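You operate a simulated robot arm through the tools that you are given. There is no shell and no other tool.

The job below is to be done with a simulated robot arm. You get a single attempt, and the scene is never put back.

Task
Open the CHUCK and BENCH knobs, close VENT, start the extractor, turn the fan till the display shows OK.

The check looks at the end state, three seconds after you hand in, the way a careful person would. Anything else that was tipped, shoved, dropped, spilled or broken makes it a failure.

Robot
A 7-joint arm with a two-finger parallel gripper, fixed in place. Base frame: the origin is on the floor under the middle of its stand, x ahead of it, y to its left, z up. Readings come in m, rad, newtons and seconds.
It reaches about 1.479 m from its shoulder. Its first joint turns from -2.897 to 2.897 rad. Payload 4.4 kg.
The tool frame sits at the grasp point between the pads (the TCP): z along the fingers, y along the line on which they close. The tips reach 0.023 m beyond it. The gripper opens to 0.094 m. The fingers are 0.038 m wide and 0.01 m thick; the gripper's body (0.054 by 0.096 m) begins 0.039 m behind the TCP.
Orientation is that of the tool frame in the base frame, as a unit quaternion [x, y, z, w]. With the fingers straight down and closing along the base's y, the tool's x points along the base's -x, its y along +y and its z along -z.

Tools
- The arm moves only by the tool play_rows. Its argument "targets" is a list of rows, each a list of 7 numbers: the shift along the tool's x, y, z in m, then the turn, a rotation vector about the tool's x, y, z in rad, then the opening in per cent of the stroke, from 0 (shut) to 100 (fully open). In form: [[x, y, z, rx, ry, rz, hand], ...]. A call has 1 to 20 rows; each row is the pose to reach, as a shift and turn from the pose commanded when the call began, along the tool's axes at that moment. Each row takes 0.2 s and may step no farther than 0.05 m and 0.15 rad from the row before; otherwise, or with a gripper value out of range, the whole call is refused. A pose out of reach is approached as far as the arm can. The call stops where the force on the tool passes 40 N (or 10 N more than at its start, if that is more) or the arm is blocked; 0.2 s more then pass. Each finger travels about 0.072 m/s and halts on what it meets, pressing with about 30 N; the grip force reading is that of the motor and also rises with nothing between the fingers. The clock runs only during rows and for 0.2 s after the last one: add rows that repeat a pose to give the fingers time. The reply holds the time, the measured pose of the TCP, the force on the tool along the base axes, the opening and the grip force, in the units named above and with some noise, with the torque about the TCP (base axes, N m) and any sound that the robot's microphone picked up, and new pictures: "show" is both (left out), scene, wrist or none.
- Cameras (640 x 400 px; columns grow to the right, rows downward): "scene" is fixed at [0.4001, 0.502, 1.6437]; the picture's right is [-0.49, -0.87, 0.00], its down [-0.72, 0.41, -0.56] and it looks along [0.48, -0.27, -0.83] (base axes); focal length 311 px, centre (320, 200). "wrist" rides on the gripper at [0.086, 0.016, -0.075] in the tool frame; the picture's right is [-0.18, 0.98, 0.00], its down [-0.58, -0.11, -0.81] and it looks along [-0.79, -0.15, 0.59] (tool axes); focal length 243 px, centre (320, 200). There is no depth. A picture from a camera that has moved, and an enlarged one, comes with that camera's place and axes in the base frame and with its lens.
- enlarge(camera, box): a new picture of the part [left, top, right, bottom] of that camera's present view, enlarged. No time passes.
- finish_job(): hands the job in; it is judged then, once.

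Places have to be worked out from the pictures, the camera data and where the tool is seen. Open the gripper and draw the arm clear of the work before you hand the job in, unless the task says otherwise.

The tools are called after ">>>" as name(argument=value, ...) on one line, values as JSON. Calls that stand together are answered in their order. play_rows: Moves the arm, as the interface text tells. Its arguments: {"type":"object","properties":{"targets":{"type":"array","items":{"type":"array","items":{"type":"number"}}},"show":{"type":"string","enum":["both","scene","wrist","none"]}},"required":["targets"]} The other tools are called the same way: enlarge (camera, box) takes an enlarged picture of a part of a camera's view; finish_job () hands the job in.

At the start:

```text
clock: 0.0
position: [0.593, -0.0034, 1.278]
orientation: [0.0, 1.0, 0.0, 0.0]
force: [0.2, 0.0, 0.8]
wrist_torque: [0.02, 0.02, 0.02]
gripper_width: 0.0941
grip_force: 0.0
```

scene: 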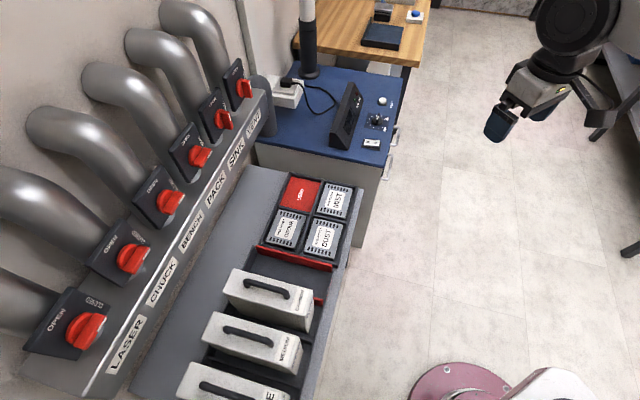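
wrist: 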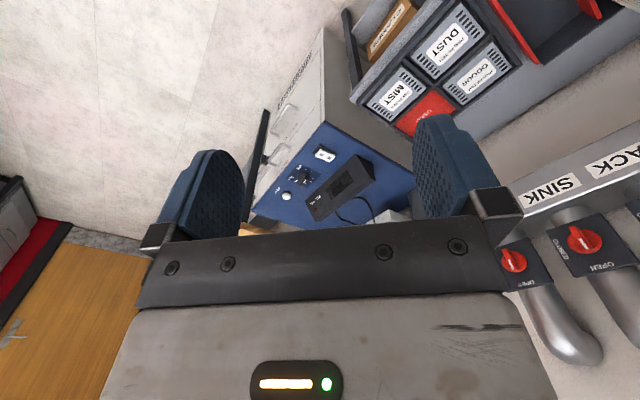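

I start by looking closer at the knobs, the fan panel and the display before moving anything.

>>> enlarge(camera="scene", box=[240, 50, 440, 175])

>>> enlarge(camera="scene", box=[120, 40, 280, 140])

>>> enlarge(camera="scene", box=[0, 140, 320, 340])

>>> enlarge(camera="wrist", box=[220, 80, 460, 230])

```text
3.20 times, centred on (340, 112) of scene
camera zoom: at [0.4001, 0.502, 1.6437], right [-0.49, -0.87, 0.0], down [-0.72, 0.41, -0.56], along [0.48, -0.27, -0.83], focal length 995 px, centre (256, 480)
```

zoom: 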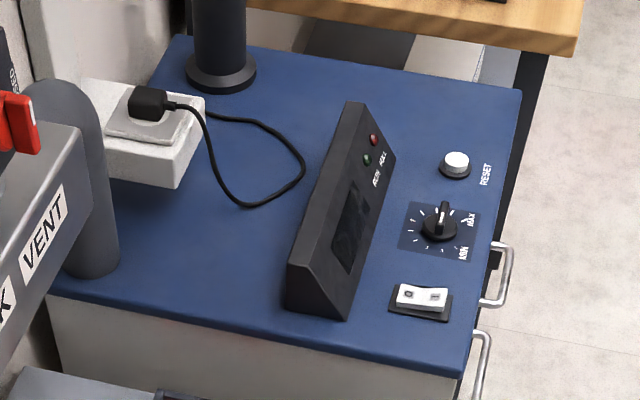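

```text
4.00 times, centred on (200, 90) of scene
camera zoom: at [0.4001, 0.502, 1.6437], right [-0.49, -0.87, 0.0], down [-0.72, 0.41, -0.56], along [0.48, -0.27, -0.83], focal length 1244 px, centre (800, 640)
```

zoom: 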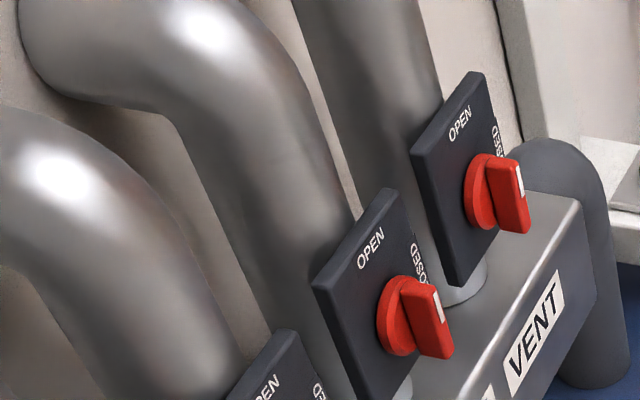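

```text
2.00 times, centred on (160, 240) of scene
camera zoom: at [0.4001, 0.502, 1.6437], right [-0.49, -0.87, 0.0], down [-0.72, 0.41, -0.56], along [0.48, -0.27, -0.83], focal length 622 px, centre (640, 120)
```

zoom: 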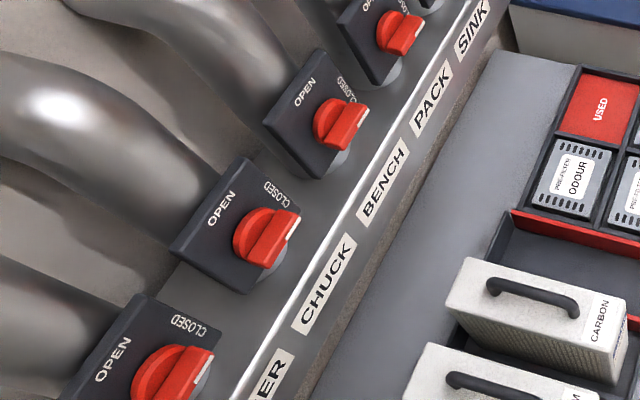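

```text
2.67 times, centred on (340, 155) of wrist
camera zoom: at [0.5068, 0.014, 1.3529], right [0.18, 0.98, 0.0], down [0.58, -0.11, 0.81], along [0.79, -0.15, -0.59], focal length 647 px, centre (267, 320)
```

zoom: 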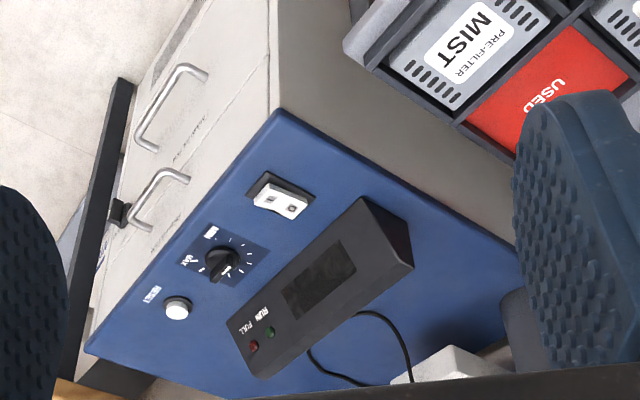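

The triangulated knobs lie on a 45° line: VENT ≈ (1.087, 0.338, 1.14), SINK ≈ (1.00, 0.43, 1.14), spaced about 0.12 m apart towards (-x, +y). I enlarge further to read the pointer states.

>>> enlarge(camera="wrist", box=[490, 190, 640, 284])

>>> enlarge(camera="scene", box=[210, 50, 274, 90])

>>> enlarge(camera="scene", box=[80, 210, 176, 270])

>>> enlarge(camera="scene", box=[326, 80, 406, 160])

```text
4.26 times, centred on (565, 237) of wrist
camera zoom: at [0.5068, 0.014, 1.3529], right [0.18, 0.98, 0.0], down [0.58, -0.11, 0.81], along [0.79, -0.15, -0.59], focal length 1032 px, centre (-723, 43)
```

zoom: 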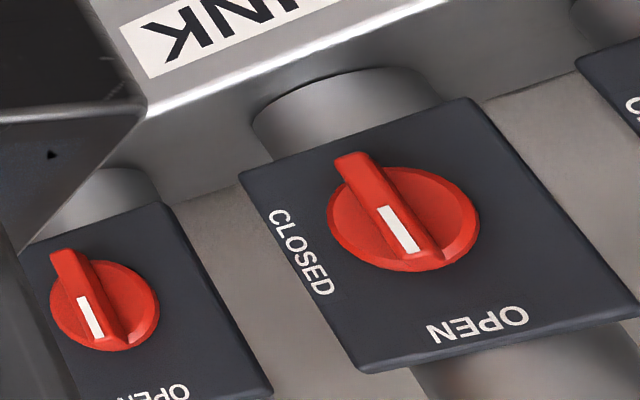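

```text
10.00 times, centred on (242, 70) of scene
camera zoom: at [0.4001, 0.502, 1.6437], right [-0.49, -0.87, 0.0], down [-0.72, 0.41, -0.56], along [0.48, -0.27, -0.83], focal length 3110 px, centre (1100, 1500)
```

zoom: 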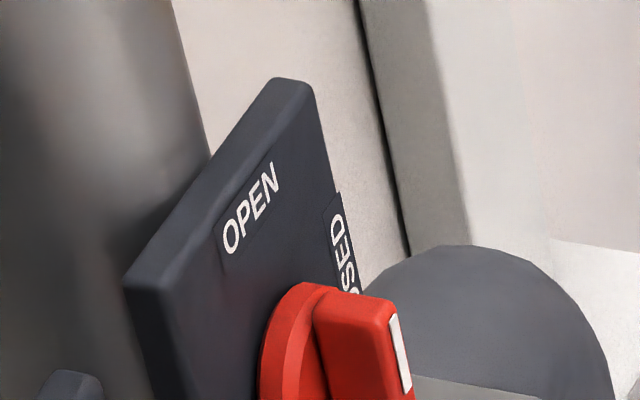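

```text
6.67 times, centred on (128, 240) of scene
camera zoom: at [0.4001, 0.502, 1.6437], right [-0.49, -0.87, 0.0], down [-0.72, 0.41, -0.56], along [0.48, -0.27, -0.83], focal length 2074 px, centre (1600, -67)
```

zoom: 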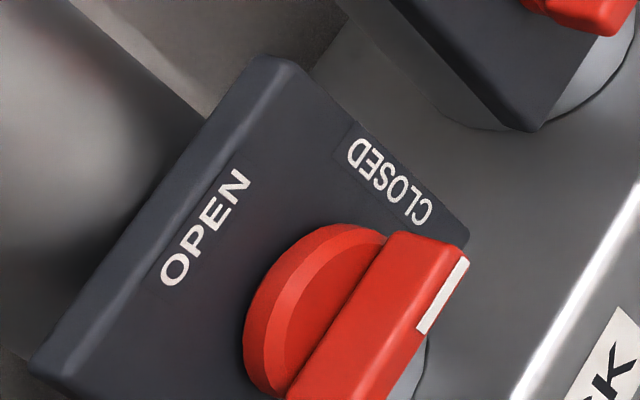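

```text
5.00 times, centred on (366, 120) of scene
camera zoom: at [0.4001, 0.502, 1.6437], right [-0.49, -0.87, 0.0], down [-0.72, 0.41, -0.56], along [0.48, -0.27, -0.83], focal length 1555 px, centre (90, 600)
```

zoom: 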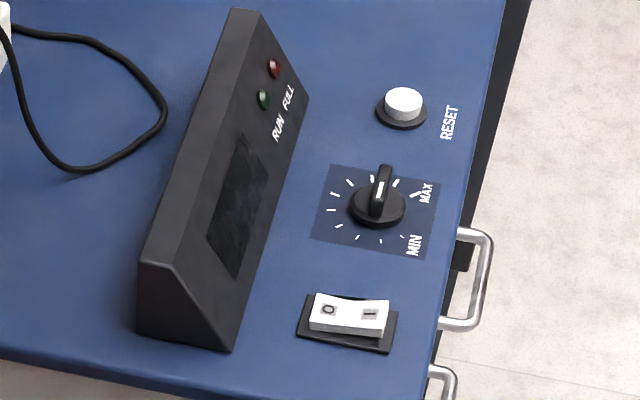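

Up on each plate is OPEN and right is CLOSED. VENT points up (open), while CHUCK and BENCH point to CLOSED. The plates are vertical and face (-0.707, -0.707, 0), so I swing the hand to a standoff about 0.25 m in front of CHUCK, with the fingers pointing along (0.707, 0.707, 0) and closing vertically.

>>> play_rows(targets=[[0.0019, 0.0425, 0.0108, -0.1236, -0.0512, 0.0512, 100], [0.0038, 0.085, 0.0217, -0.2472, -0.1023, 0.1023, 100], [0.0058, 0.1275, 0.0325, -0.3708, -0.1535, 0.1535, 100], [0.0077, 0.17, 0.0433, -0.4943, -0.2047, 0.2047, 100], [0.0096, 0.2125, 0.0542, -0.6179, -0.2558, 0.2558, 100], [0.0115, 0.255, 0.065, -0.7415, -0.307, 0.307, 100]])

```text
clock: 1.4
position: [0.5807, 0.2531, 1.2138]
orientation: [0.15, 0.908, 0.361, 0.15]
force: [0.1, 0.0, -0.2]
wrist_torque: [0.0, 0.0, -0.02]
gripper_width: 0.0939
grip_force: 0.0
camera wrist: at [0.4769, 0.2523, 1.2626], right [0.33, 0.61, 0.72], down [0.21, -0.79, 0.58], along [0.92, -0.04, -0.39], focal length 243 px, centre (320, 200)
```

scene: 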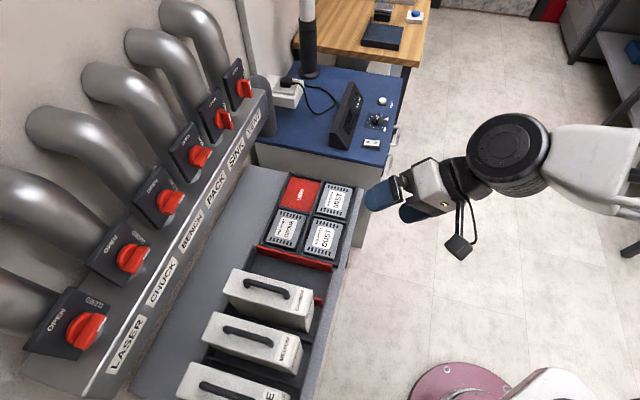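
wrist: 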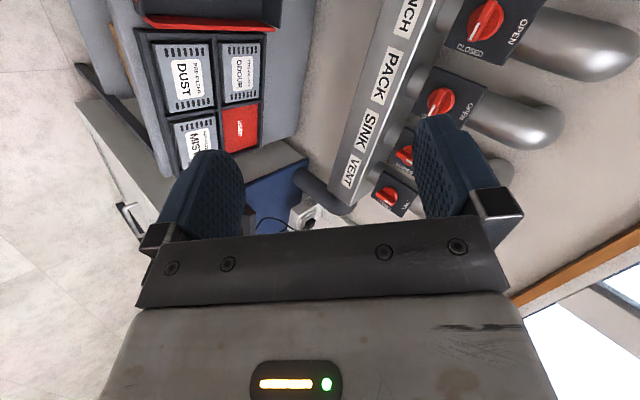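

The half swing went cleanly, with no contact. I complete the remaining half to the standoff in front of CHUCK.

>>> play_rows(targets=[[0.0197, 0.0216, 0.0327, -0.1236, -0.0512, 0.0512, 100], [0.0394, 0.0432, 0.0655, -0.2472, -0.1023, 0.1023, 100], [0.0591, 0.0649, 0.0982, -0.3708, -0.1535, 0.1535, 100], [0.0788, 0.0865, 0.1309, -0.4943, -0.2047, 0.2047, 100], [0.0985, 0.1081, 0.1637, -0.6179, -0.2558, 0.2558, 100], [0.1182, 0.1297, 0.1964, -0.7415, -0.307, 0.307, 100]])

```text
clock: 2.8
position: [0.5804, 0.4943, 1.1534]
orientation: [0.264, 0.657, 0.655, 0.264]
force: [-0.5, -1.3, 1.9]
wrist_torque: [-0.07, 0.08, 0.0]
gripper_width: 0.0942
grip_force: 0.0
out of reach, approached as far as the arm can: row 6
camera wrist: at [0.4656, 0.5016, 1.1689], right [0.13, -0.12, 0.98], down [-0.14, -0.98, -0.11], along [0.98, -0.12, -0.15], focal length 243 px, centre (320, 200)
```

scene: 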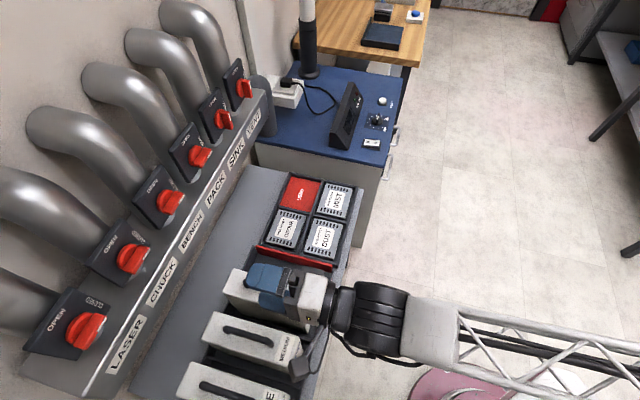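
wrist: 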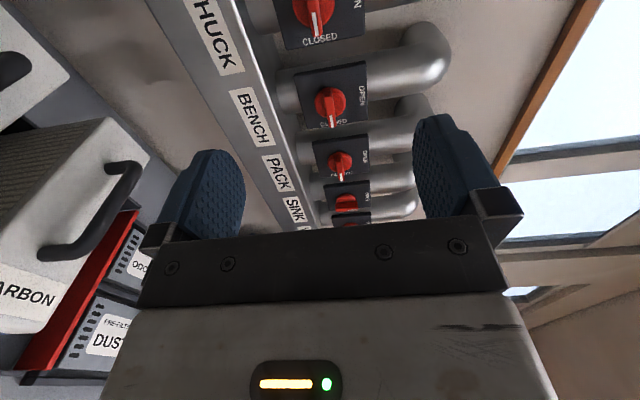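

The hand is near the standoff; only the last row ran slightly into a joint limit. I enlarge the wrist view to check the pointer states and measure the knob geometry.

>>> enlarge(camera="wrist", box=[240, 0, 400, 100])

>>> enlarge(camera="wrist", box=[270, 60, 430, 160])

>>> enlarge(camera="wrist", box=[290, 130, 418, 210])

>>> enlarge(camera="scene", box=[220, 250, 400, 362])

```text
4.00 times, centred on (320, 50) of wrist
camera zoom: at [0.4656, 0.5016, 1.1689], right [0.13, -0.12, 0.98], down [-0.14, -0.98, -0.11], along [0.98, -0.12, -0.15], focal length 970 px, centre (320, 800)
```

zoom: 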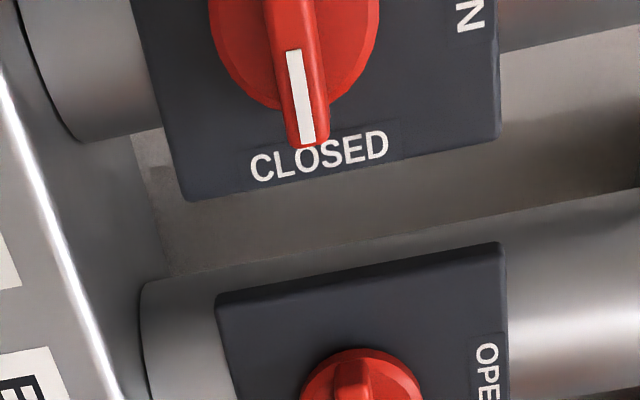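

```text
4.00 times, centred on (350, 110) of wrist
camera zoom: at [0.4656, 0.5016, 1.1689], right [0.13, -0.12, 0.98], down [-0.14, -0.98, -0.11], along [0.98, -0.12, -0.15], focal length 970 px, centre (200, 560)
```

zoom: 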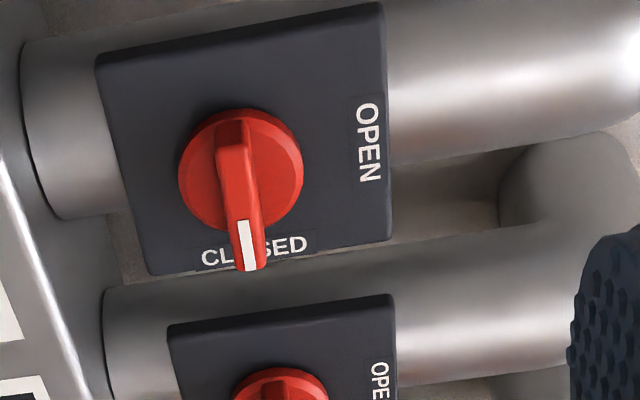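

```text
5.00 times, centred on (354, 170) of wrist
camera zoom: at [0.4656, 0.5016, 1.1689], right [0.13, -0.12, 0.98], down [-0.14, -0.98, -0.11], along [0.98, -0.12, -0.15], focal length 1213 px, centre (150, 350)
```

zoom: 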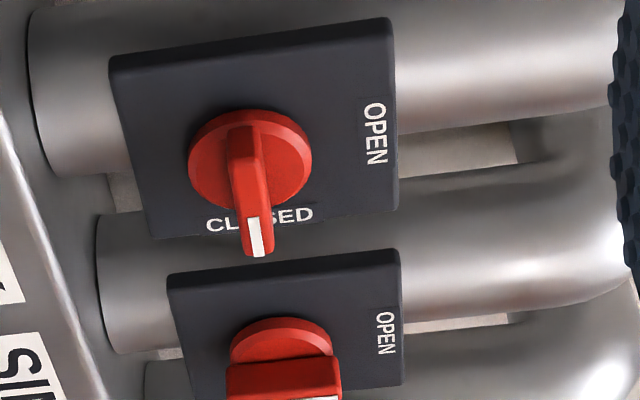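

```text
3.56 times, centred on (310, 306) of scene
camera zoom: at [0.4001, 0.502, 1.6437], right [-0.49, -0.87, 0.0], down [-0.72, 0.41, -0.56], along [0.48, -0.27, -0.83], focal length 1106 px, centre (356, -177)
```

zoom: 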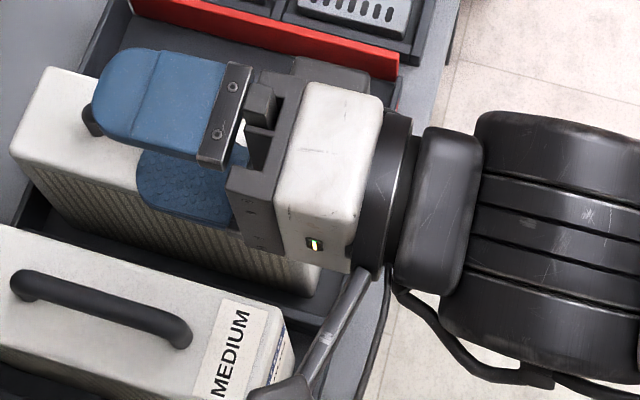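

Up close, CHUCK, BENCH and PACK point to CLOSED, and SINK and VENT to OPEN. Each handle is a bar about 12 mm thick, 44 mm long and 24 mm high on a 44 mm disc; CHUCK's axis is near (0.744, 0.680, 1.146). I move 0.10 m forward along the tool axis to see whether the arm tracks well there.

>>> play_rows(targets=[[0, 0, 0.025, 0, 0, 0, 100], [0, 0, 0.05, 0, 0, 0, 100], [0, 0, 0.075, 0, 0, 0, 100], [0, 0, 0.1, 0, 0, 0, 100], [0, 0, 0.1, 0, 0, 0, 80]])

```text
clock: 4.0
position: [0.6586, 0.5571, 1.1538]
orientation: [0.266, 0.657, 0.654, 0.265]
force: [0.3, 0.4, 0.9]
wrist_torque: [-0.03, 0.0, 0.0]
gripper_width: 0.0753
grip_force: 0.1
out of reach, approached as far as the arm can: row 1, 2, 3, 4, 5
camera wrist: at [0.5436, 0.5644, 1.1709], right [0.13, -0.13, 0.98], down [-0.14, -0.98, -0.11], along [0.98, -0.13, -0.15], focal length 243 px, centre (320, 200)
```

scene: 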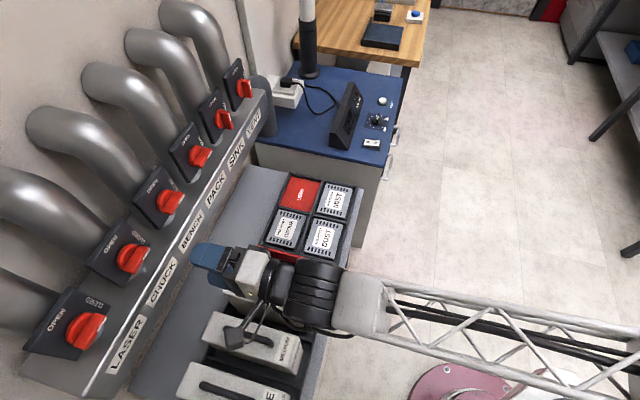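
wrist: 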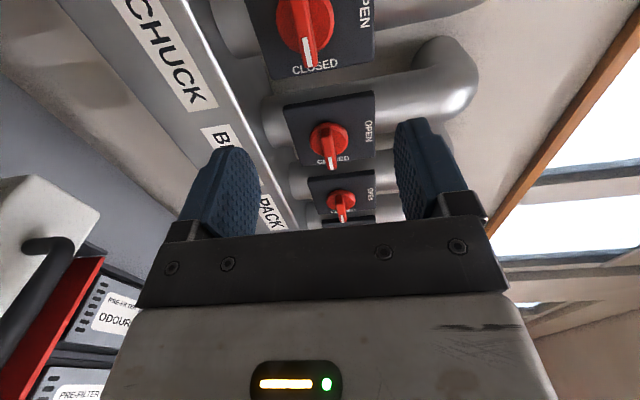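

The arm is drifting about 2–3 cm toward BENCH with a small orientation error, which suggests a wrist joint near its limit. To find which one, I turn the hand back 0.6 rad about its own axis without shifting it, and check whether the pose error disappears.

>>> play_rows(targets=[[0, 0, 0, 0, 0, -0.15, 80], [0, 0, 0, 0, 0, -0.3, 80], [0, 0, 0, 0, 0, -0.45, 80], [0, 0, 0, 0, 0, -0.6, 80], [0, 0, 0, 0, 0, -0.6, 80]], show="scene")

```text
clock: 5.2
position: [0.6613, 0.5535, 1.1567]
orientation: [0.061, 0.705, 0.547, 0.448]
force: [1.6, -0.6, -0.3]
wrist_torque: [-0.01, -0.02, 0.02]
gripper_width: 0.0753
grip_force: 0.0
out of reach, approached as far as the arm can: row 1, 2, 3, 4, 5
```

scene: 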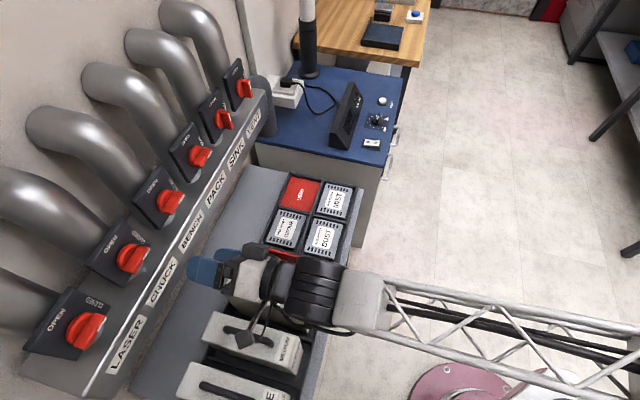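

The error persisted, so it isn't the flange rotation: the hand is nearly in line with the forearm, which is a wrist singularity. I'll approach the bar yawed about 20°, coming from the right with the bar faces still parallel to the pads; I turn to that pose at the standoff now.

>>> play_rows(targets=[[0, -0.003, 0.001, -0.0209, 0.0677, 0.1188, 80], [0, -0.006, 0.002, -0.0419, 0.1353, 0.2375, 80], [0, -0.009, 0.003, -0.0628, 0.203, 0.3563, 80], [0, -0.012, 0.004, -0.0838, 0.2706, 0.475, 80], [-0.001, -0.0145, 0.0042, -0.1047, 0.3383, 0.5938, 80], [-0.001, -0.0145, 0.0042, -0.1047, 0.3383, 0.5938, 80]])

```text
clock: 6.6
position: [0.6697, 0.5505, 1.1436]
orientation: [0.153, 0.69, 0.69, 0.153]
force: [1.1, -0.3, -0.2]
wrist_torque: [0.0, 0.01, -0.02]
gripper_width: 0.0754
grip_force: 0.0
camera wrist: at [0.56, 0.5202, 1.1607], right [0.17, -0.08, 0.98], down [0.19, -0.98, -0.11], along [0.97, 0.2, -0.15], focal length 243 px, centre (320, 200)
```

scene: 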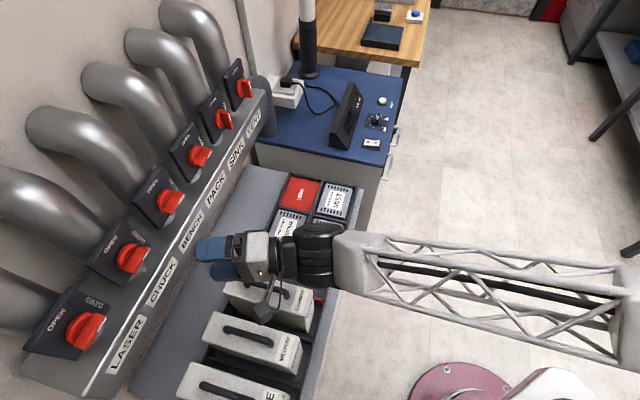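
wrist: 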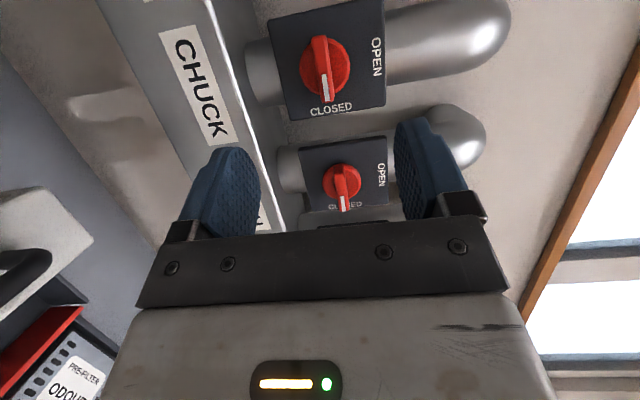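

Now reachable with exact tracking: the TCP is at (0.670, 0.5505, 1.1436) at 65° yaw. I enlarge CHUCK in the wrist view to refine its centre before approaching.

>>> enlarge(camera="wrist", box=[250, 10, 410, 110])

>>> enlarge(camera="scene", box=[80, 200, 272, 320])

```text
4.00 times, centred on (330, 60) of wrist
camera zoom: at [0.56, 0.5202, 1.1607], right [0.17, -0.08, 0.98], down [0.19, -0.98, -0.11], along [0.97, 0.2, -0.15], focal length 970 px, centre (280, 760)
```

zoom: 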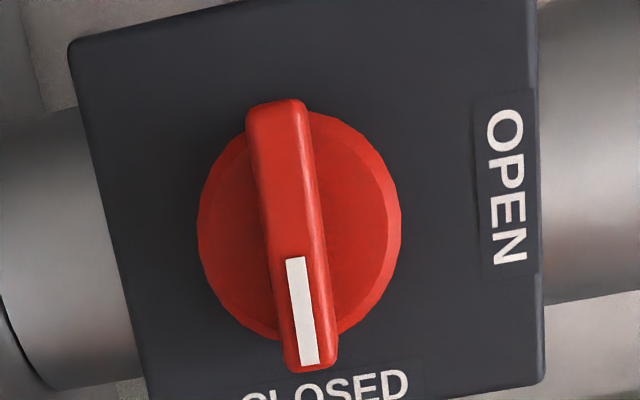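

```text
3.33 times, centred on (176, 260) of scene
camera zoom: at [0.4001, 0.502, 1.6437], right [-0.49, -0.87, 0.0], down [-0.72, 0.41, -0.56], along [0.48, -0.27, -0.83], focal length 1037 px, centre (800, 0)
```

zoom: 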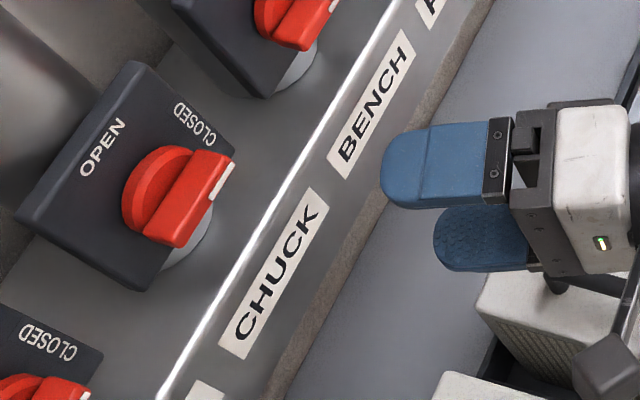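

CHUCK's axis is now at about (n≈1.005, u≈0.048) in plate coordinates, z≈1.146, with the bar's outer face near n≈0.984. I close in to about 3.5 cm short with a narrower opening and look again.

>>> play_rows(targets=[[-0.001, 0.0005, 0.02, 0, 0, 0, 60], [-0.003, 0.001, 0.045, 0, 0, 0, 50], [-0.004, 0.0015, 0.07, 0, 0, 0, 50], [-0.005, 0.002, 0.085, 0, 0, 0, 50], [-0.005, 0.002, 0.085, 0, 0, 0, 50]])

```text
clock: 7.8
position: [0.7097, 0.626, 1.1459]
orientation: [0.153, 0.69, 0.69, 0.153]
force: [-0.6, 0.4, 0.3]
wrist_torque: [-0.01, 0.01, -0.02]
gripper_width: 0.047
grip_force: 0.1
camera wrist: at [0.6007, 0.5955, 1.1624], right [0.17, -0.08, 0.98], down [0.19, -0.98, -0.11], along [0.97, 0.2, -0.15], focal length 243 px, centre (320, 200)
```

scene: 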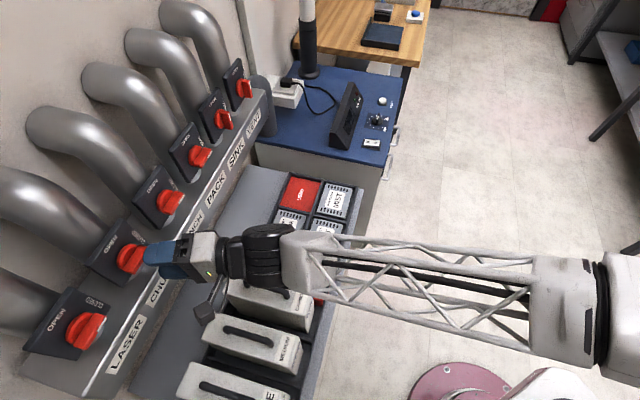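
wrist: 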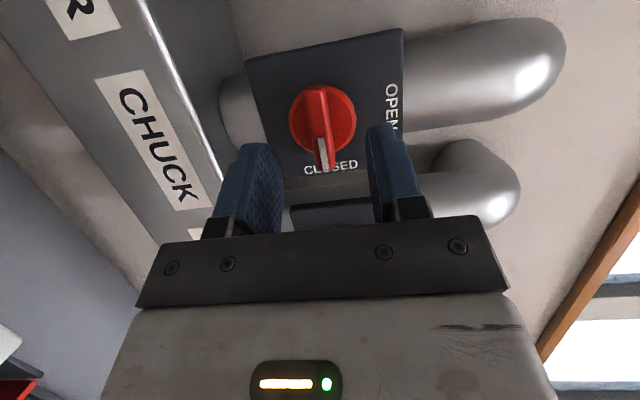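

The TCP is at n≈0.944, u≈0.059, with the bar ahead between the fingers. I enlarge both views to confirm the straddle before the last 3.5 cm.

>>> enlarge(camera="wrist", box=[220, 60, 444, 200])

>>> enlarge(camera="scene", box=[80, 210, 240, 310])

```text
2.86 times, centred on (332, 130) of wrist
camera zoom: at [0.6007, 0.5955, 1.1624], right [0.17, -0.08, 0.98], down [0.19, -0.98, -0.11], along [0.97, 0.2, -0.15], focal length 693 px, centre (286, 400)
```

zoom: 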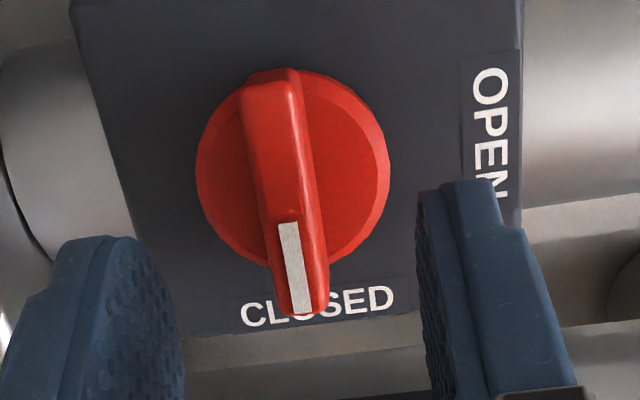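

```text
4.00 times, centred on (160, 260) of scene
camera zoom: at [0.4001, 0.502, 1.6437], right [-0.49, -0.87, 0.0], down [-0.72, 0.41, -0.56], along [0.48, -0.27, -0.83], focal length 1244 px, centre (960, -40)
```

zoom: 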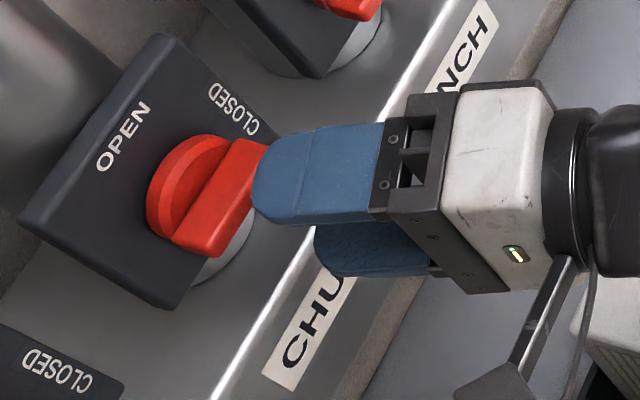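

The bar sits centred between the fingers. I advance the last 3.5 cm along the tool axis and then close on the bar.

>>> play_rows(targets=[[-0.0002, -0.0003, 0.012, 0, 0, 0, 50], [-0.0004, -0.0003, 0.024, 0, 0, 0, 50], [-0.0006, -0.0003, 0.0355, 0, 0, 0, 50], [-0.0006, -0.0003, 0.0355, 0, 0, 0, 50], [-0.0006, -0.0003, 0.0355, 0, 0, 0, 20], [-0.0006, -0.0003, 0.0355, 0, 0, 0, 5], [-0.0006, -0.0003, 0.0355, 0, 0, 0, 5]])

```text
clock: 9.4
position: [0.7249, 0.6572, 1.1448]
orientation: [0.154, 0.69, 0.69, 0.153]
force: [-10.3, -12.0, -5.8]
wrist_torque: [-0.06, 0.03, -0.24]
gripper_width: 0.0121
grip_force: 45.1
camera wrist: at [0.6164, 0.6265, 1.1616], right [0.17, -0.08, 0.98], down [0.19, -0.98, -0.11], along [0.97, 0.2, -0.15], focal length 243 px, centre (320, 200)
```

scene: 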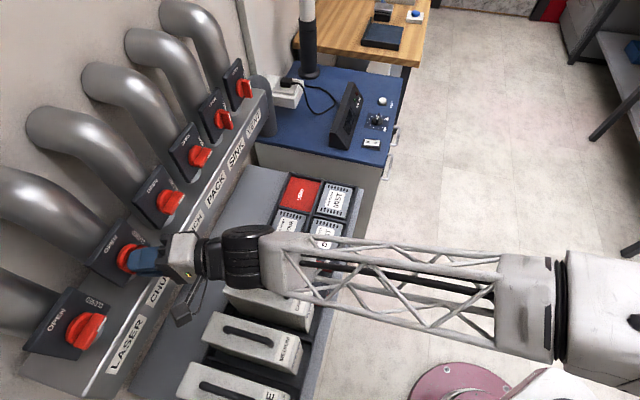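
wrist: 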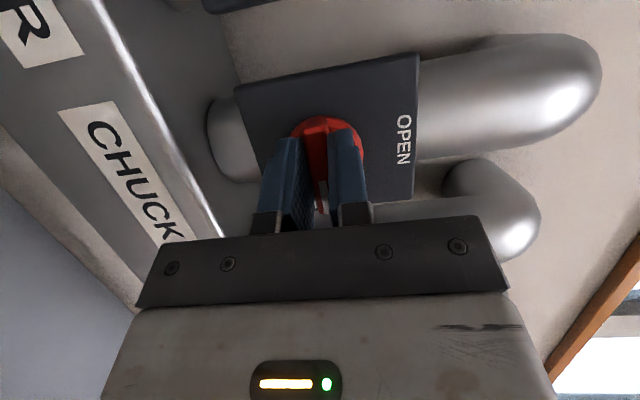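

CHUCK's bar is gripped (width 12.1 mm) with a light axial press of about 16 N. I ease off 3 mm and turn it counter-clockwise about the knob axis, checking at roughly 40°.

>>> play_rows(targets=[[0.001, 0, -0.0028, 0, 0, 0, 5], [0.001, 0, -0.0028, 0.0488, 0, -0.1342, 5], [0.001, 0, -0.0028, 0.0977, 0, -0.2684, 5], [0.001, 0, -0.0028, 0.1465, 0, -0.4026, 5], [0.001, 0, -0.0028, 0.1954, 0, -0.5368, 5], [0.001, 0, -0.0028, 0.2442, 0, -0.671, 5]])

```text
clock: 10.2
position: [0.7246, 0.6558, 1.1449]
orientation: [0.067, 0.738, 0.628, 0.238]
force: [16.3, 13.5, -2.3]
wrist_torque: [0.16, -0.19, -0.48]
gripper_width: 0.0122
grip_force: 45.4
stopped in row 4: the force on the tool passed its limit at 44 N (the readings are from after the stop); the commanded pose is now the measured one
camera wrist: at [0.6133, 0.6266, 1.1449], right [-0.03, 0.12, 0.99], down [0.18, -0.97, 0.13], along [0.98, 0.19, 0.01], focal length 243 px, centre (320, 200)
```

scene: 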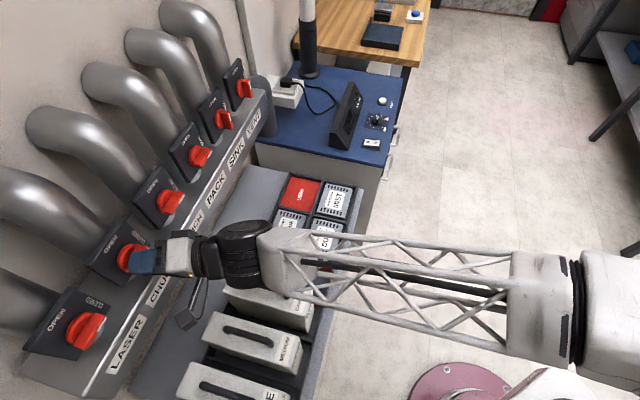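
wrist: 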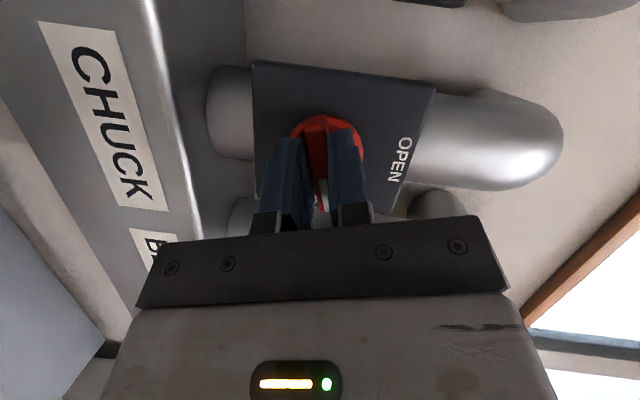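

The stop came from my 3 mm back-off pulling axially on the gripped knob (21 N toward the wall), not from the turning torque. The knob has turned about 16°, so I continue the rotation more slowly without any axial pull.

>>> play_rows(targets=[[-0.0003, 0, 0.001, 0, 0, 0, 5], [-0.0003, 0, 0.001, 0.0342, 0, -0.094, 5], [-0.0003, 0, 0.001, 0.0684, 0, -0.188, 5], [-0.0003, 0, 0.001, 0.1026, 0, -0.282, 5], [-0.0003, 0, 0.001, 0.1368, 0, -0.3759, 5]], show="wrist")

```text
clock: 11.5
position: [0.7253, 0.6552, 1.1442]
orientation: [-0.056, 0.778, 0.522, 0.345]
force: [-13.5, -13.5, 1.6]
wrist_torque: [0.02, 0.01, 0.41]
gripper_width: 0.0117
grip_force: 44.8
stopped in row 5: the force on the tool passed its limit at 42 N (the readings are from after the stop); the commanded pose is now the measured one
camera wrist: at [0.6169, 0.6234, 1.1221], right [-0.3, 0.39, 0.87], down [0.1, -0.89, 0.44], along [0.95, 0.22, 0.23], focal length 243 px, centre (320, 200)
```

wrist: 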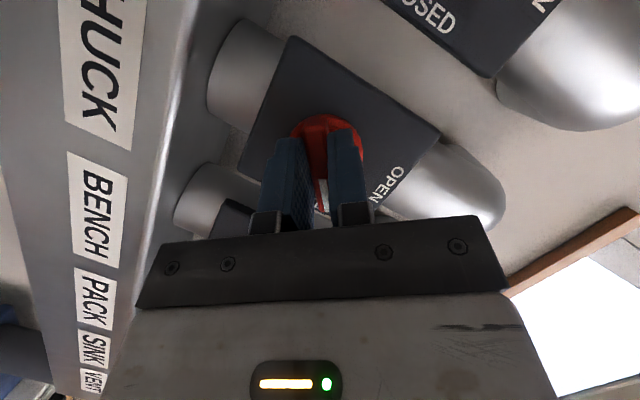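

The knob is now turned about 39°; again it was mostly axial press that tripped the limit. I loosen the grip slightly, recentre with 1.5 mm of relief, regrip, and turn the remaining ~51°.

>>> play_rows(targets=[[0, 0, 0, 0, 0, 0, 25], [0.0005, 0.0015, -0.0015, 0, 0, 0, 25], [0.0005, 0.0015, -0.0015, 0, 0, 0, 25], [0.0005, 0.0015, -0.0015, 0, 0, 0, 5], [0.0005, 0.0015, -0.0015, 0, 0, 0, 5], [0.0005, 0.0015, -0.0015, 0.0336, 0, -0.0924, 5], [0.0005, 0.0015, -0.0015, 0.0673, 0, -0.1848, 5], [0.0005, 0.0015, -0.0015, 0.1009, 0, -0.2772, 5], [0.0005, 0.0015, -0.0015, 0.1345, 0, -0.3696, 5]], show="wrist")

```text
clock: 13.5
position: [0.7249, 0.6544, 1.1447]
orientation: [-0.174, 0.789, 0.396, 0.437]
force: [10.1, -29.6, -15.7]
wrist_torque: [0.65, -0.59, -0.75]
gripper_width: 0.0119
grip_force: 45.3
camera wrist: at [0.6252, 0.6134, 1.1031], right [-0.51, 0.6, 0.62], down [-0.05, -0.74, 0.68], along [0.86, 0.31, 0.41], focal length 243 px, centre (320, 200)
```

wrist: 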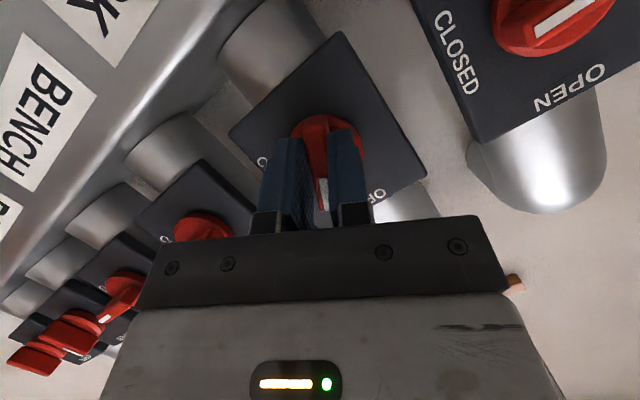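

Now at about 62°, with a lateral force of roughly 32 N along the closing direction: my recentring overshot. I shift 2 mm back along the closing axis and turn the remaining 28°.

>>> play_rows(targets=[[0, -0.0015, 0, 0, 0, 0, 5], [0, -0.002, 0, 0.0337, 0, -0.0925, 5], [0, -0.002, 0, 0.0673, 0, -0.1849, 5], [0, -0.002, 0, 0.101, 0, -0.2774, 5], [0, -0.002, 0, 0.1346, 0, -0.3698, 5], [0, -0.002, 0, 0.1683, 0, -0.4623, 5], [0, -0.002, 0, 0.1683, 0, -0.4623, 5]])

```text
clock: 15.1
position: [0.7258, 0.6541, 1.1438]
orientation: [-0.314, 0.757, 0.22, 0.529]
force: [30.5, 5.2, -15.5]
wrist_torque: [-0.45, 0.47, 0.06]
gripper_width: 0.0118
grip_force: 45.0
camera wrist: at [0.643, 0.5956, 1.0886], right [-0.65, 0.74, 0.17], down [-0.32, -0.47, 0.82], along [0.69, 0.48, 0.54], focal length 243 px, centre (320, 200)
```

scene: 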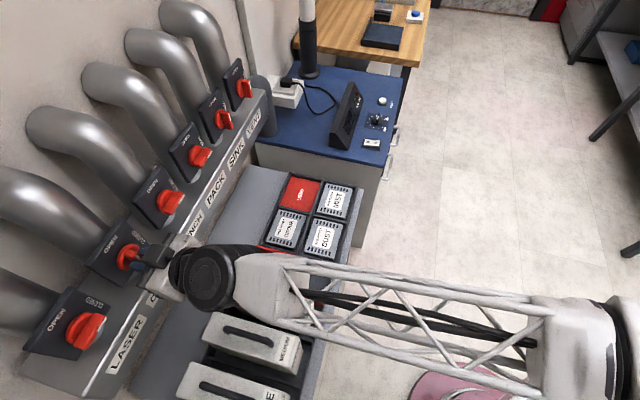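
wrist: 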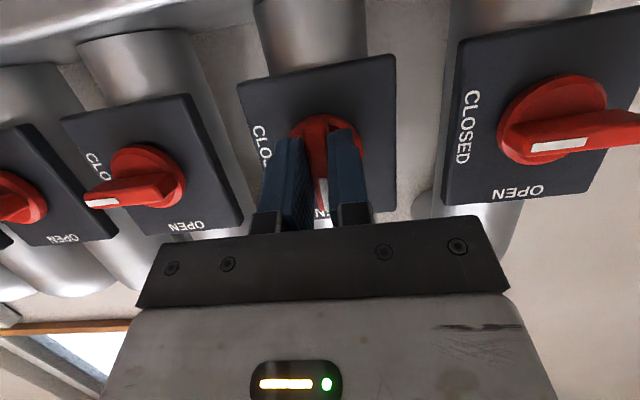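

The gripper is now exactly 90° from its start orientation, so CHUCK should point at OPEN. I release the bar, back straight out along the tool axis and inspect it.

>>> play_rows(targets=[[0, 0, 0, 0, 0, 0, 30], [0, 0, 0, 0, 0, 0, 45], [0, 0, 0, 0, 0, 0, 45], [0, 0, -0.02, 0, 0, 0, 50], [0, 0, -0.045, 0, 0, 0, 50], [0, 0, -0.075, 0, 0, 0, 50], [0, 0, -0.1, 0, 0, 0, 50]])

```text
clock: 16.7
position: [0.6572, 0.5879, 1.1771]
orientation: [-0.313, 0.758, 0.219, 0.529]
force: [0.1, -0.5, -0.6]
wrist_torque: [0.02, -0.02, 0.01]
gripper_width: 0.0469
grip_force: 0.0
camera wrist: at [0.5763, 0.529, 1.1227], right [-0.65, 0.74, 0.17], down [-0.32, -0.47, 0.82], along [0.69, 0.48, 0.54], focal length 243 px, centre (320, 200)
```

scene: 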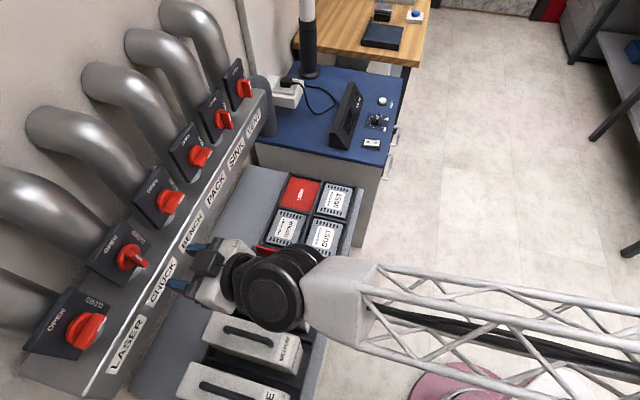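
wrist: 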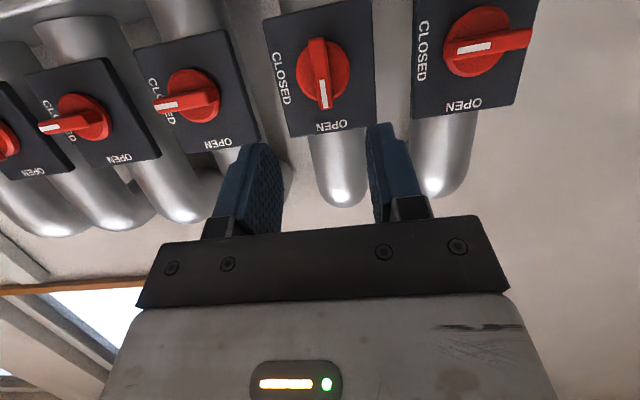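

>>> enlarge(camera="wrist", box=[240, 10, 400, 110])

>>> enlarge(camera="wrist", box=[100, 20, 280, 132])

>>> enlarge(camera="scene", box=[80, 180, 240, 280])

```text
4.00 times, centred on (320, 60) of wrist
camera zoom: at [0.5763, 0.529, 1.1227], right [-0.65, 0.74, 0.17], down [-0.32, -0.47, 0.82], along [0.69, 0.48, 0.54], focal length 970 px, centre (320, 760)
```

zoom: 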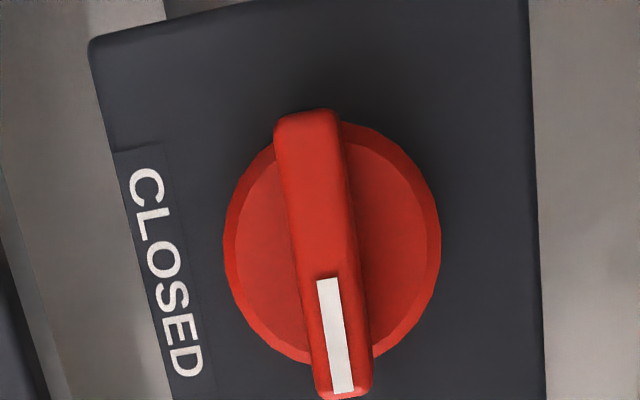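

```text
3.56 times, centred on (190, 76) of wrist
camera zoom: at [0.5763, 0.529, 1.1227], right [-0.65, 0.74, 0.17], down [-0.32, -0.47, 0.82], along [0.69, 0.48, 0.54], focal length 863 px, centre (782, 641)
```

zoom: 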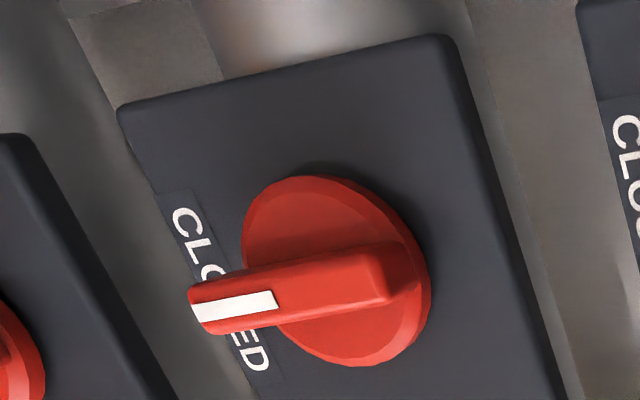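

```text
4.00 times, centred on (160, 230) of scene
camera zoom: at [0.4001, 0.502, 1.6437], right [-0.49, -0.87, 0.0], down [-0.72, 0.41, -0.56], along [0.48, -0.27, -0.83], focal length 1244 px, centre (960, 80)
```

zoom: 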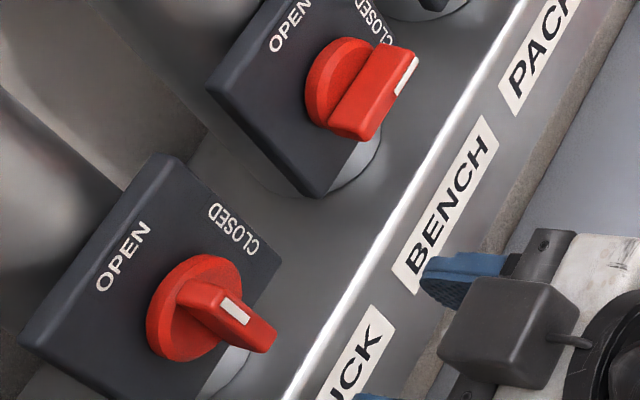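

CHUCK now points squarely to OPEN and stayed there after release. Next is BENCH (u≈0.167, z≈1.144): I swing the hand back to the horizontal yawed grip pose at its standoff.

>>> play_rows(targets=[[0.0033, -0.0145, -0.0005, -0.0488, 0, 0.1342, 50], [0.0067, -0.0291, -0.001, -0.0977, 0, 0.2684, 50], [0.01, -0.0436, -0.0016, -0.1465, 0, 0.4026, 50], [0.0133, -0.0581, -0.0021, -0.1954, 0, 0.5368, 50], [0.0166, -0.0726, -0.0026, -0.2442, 0, 0.671, 50], [0.02, -0.0872, -0.0031, -0.2931, 0, 0.8053, 50], [0.0233, -0.1017, -0.0036, -0.3419, 0, 0.9395, 50], [0.0266, -0.1162, -0.0041, -0.3908, 0, 1.0737, 50], [0.0299, -0.1307, -0.0047, -0.4396, 0, 1.2079, 50], [0.0333, -0.1453, -0.0052, -0.4885, 0, 1.3421, 50], [0.0366, -0.1598, -0.0057, -0.5373, 0, 1.4763, 50], [0.0366, -0.1598, -0.0057, -0.5373, 0, 1.4763, 50]])

```text
clock: 19.3
position: [0.759, 0.4618, 1.146]
orientation: [0.153, 0.69, 0.691, 0.153]
force: [0.1, 0.5, 0.1]
wrist_torque: [0.01, 0.0, 0.03]
gripper_width: 0.0471
grip_force: 0.1
camera wrist: at [0.6485, 0.4317, 1.1629], right [0.17, -0.08, 0.98], down [0.18, -0.98, -0.11], along [0.97, 0.2, -0.15], focal length 243 px, centre (320, 200)
```

scene: 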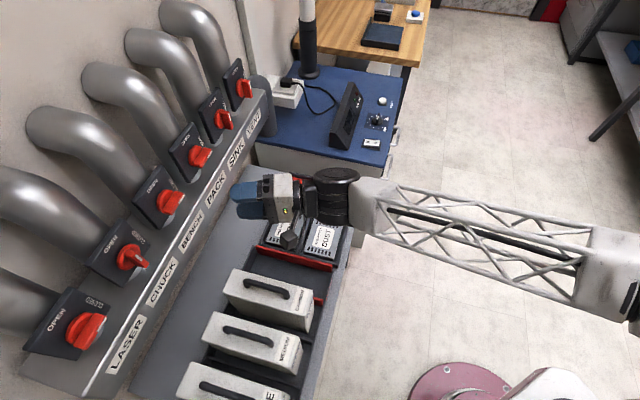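
wrist: 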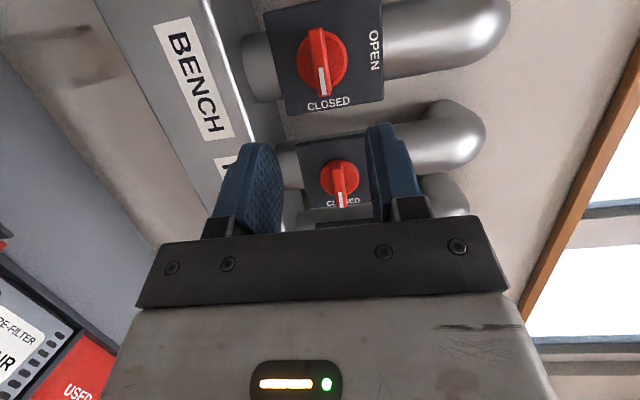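

Standoff for BENCH is reached with exact tracking. I enlarge the wrist view to fix BENCH's centre.

>>> enlarge(camera="wrist", box=[240, 5, 400, 105])

```text
4.00 times, centred on (320, 55) of wrist
camera zoom: at [0.6485, 0.4317, 1.1629], right [0.17, -0.08, 0.98], down [0.18, -0.98, -0.11], along [0.97, 0.2, -0.15], focal length 970 px, centre (320, 780)
```

zoom: 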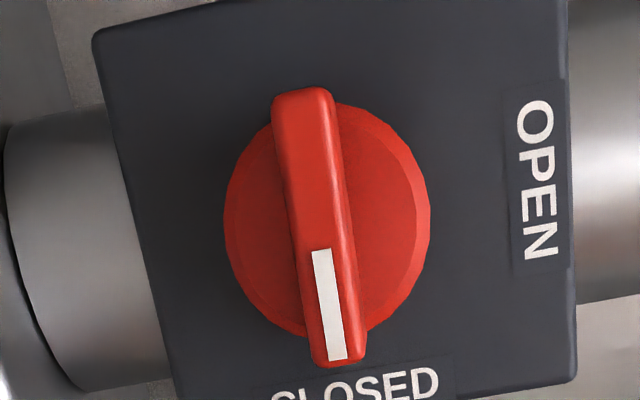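

BENCH's axis comes out at u≈0.170 and z≈1.145, after correcting for the 2 mm bias learned on CHUCK. I approach 3 mm shallower this time to avoid pressing the disc, then grip.

>>> play_rows(targets=[[0, -0.0003, 0.03, 0, 0, 0, 50], [-0.0002, -0.0005, 0.06, 0, 0, 0, 50], [-0.0004, -0.0008, 0.085, 0, 0, 0, 50], [-0.0006, -0.001, 0.102, 0, 0, 0, 50], [-0.0007, -0.001, 0.1187, 0, 0, 0, 50], [-0.0007, -0.001, 0.1187, 0, 0, 0, 50], [-0.0007, -0.001, 0.1187, 0, 0, 0, 20], [-0.0007, -0.001, 0.1187, 0, 0, 0, 5], [-0.0007, -0.001, 0.1187, 0, 0, 0, 5]])

```text
clock: 21.3
position: [0.81, 0.5684, 1.1444]
orientation: [0.154, 0.69, 0.691, 0.153]
force: [5.0, 6.1, 2.0]
wrist_torque: [0.07, -0.09, 0.08]
gripper_width: 0.0119
grip_force: 45.3
camera wrist: at [0.6994, 0.5387, 1.1618], right [0.17, -0.08, 0.98], down [0.18, -0.98, -0.11], along [0.97, 0.2, -0.15], focal length 243 px, centre (320, 200)
```

scene: 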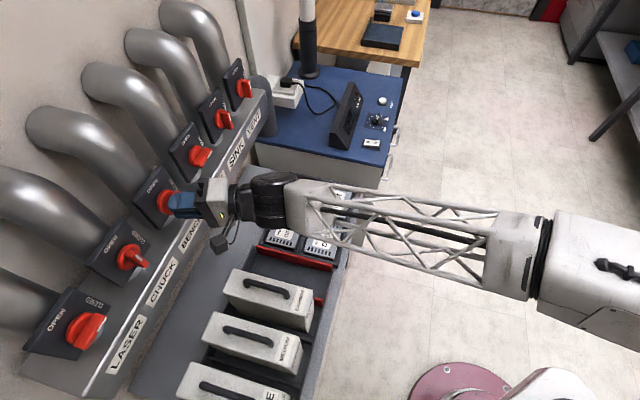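
wrist: 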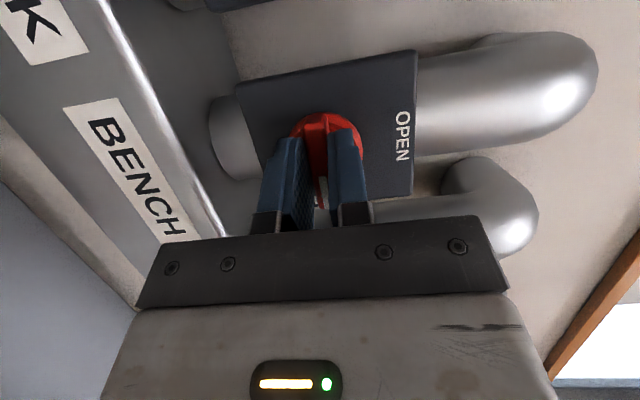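

Clean grip with only about 8 N. I turn BENCH counter-clockwise 90° about the knob axis in gentle steps.

>>> play_rows(targets=[[0, 0, 0, 0.0413, 0, -0.1136, 5], [0, 0, 0, 0.0827, 0, -0.2271, 5], [0, 0, 0, 0.124, 0, -0.3407, 5], [0, 0, 0, 0.1653, 0, -0.4542, 5], [0, 0, 0, 0.2067, 0, -0.5678, 5], [0, 0, 0, 0.248, 0, -0.6814, 5], [0, 0, 0, 0.2893, 0, -0.7949, 5], [0, 0, 0, 0.3307, 0, -0.9085, 5], [0, 0, 0, 0.372, 0, -1.0221, 5], [0, 0, 0, 0.4133, 0, -1.1356, 5], [0, 0, 0, 0.4546, 0, -1.2492, 5], [0, 0, 0, 0.496, 0, -1.3627, 5], [0, 0, 0, 0.5373, 0, -1.4763, 5], [0, 0, 0, 0.5373, 0, -1.4763, 5]])

```text
clock: 24.3
position: [0.8092, 0.5691, 1.144]
orientation: [-0.313, 0.758, 0.218, 0.529]
force: [11.9, 8.7, -3.1]
wrist_torque: [-0.16, 0.22, 0.18]
gripper_width: 0.0118
grip_force: 45.2
camera wrist: at [0.7276, 0.5104, 1.0896], right [-0.65, 0.74, 0.17], down [-0.32, -0.47, 0.82], along [0.69, 0.48, 0.54], focal length 243 px, centre (320, 200)
```

scene: 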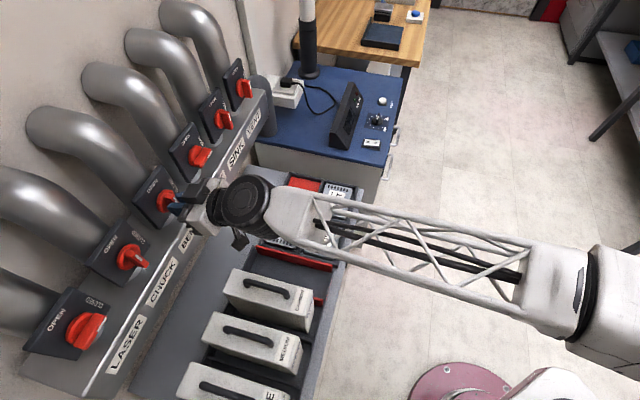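
wrist: 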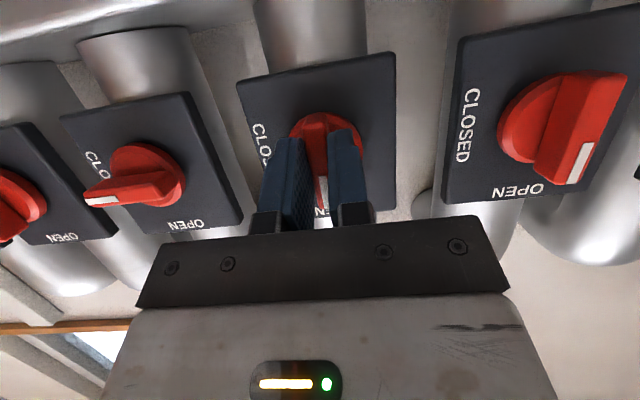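

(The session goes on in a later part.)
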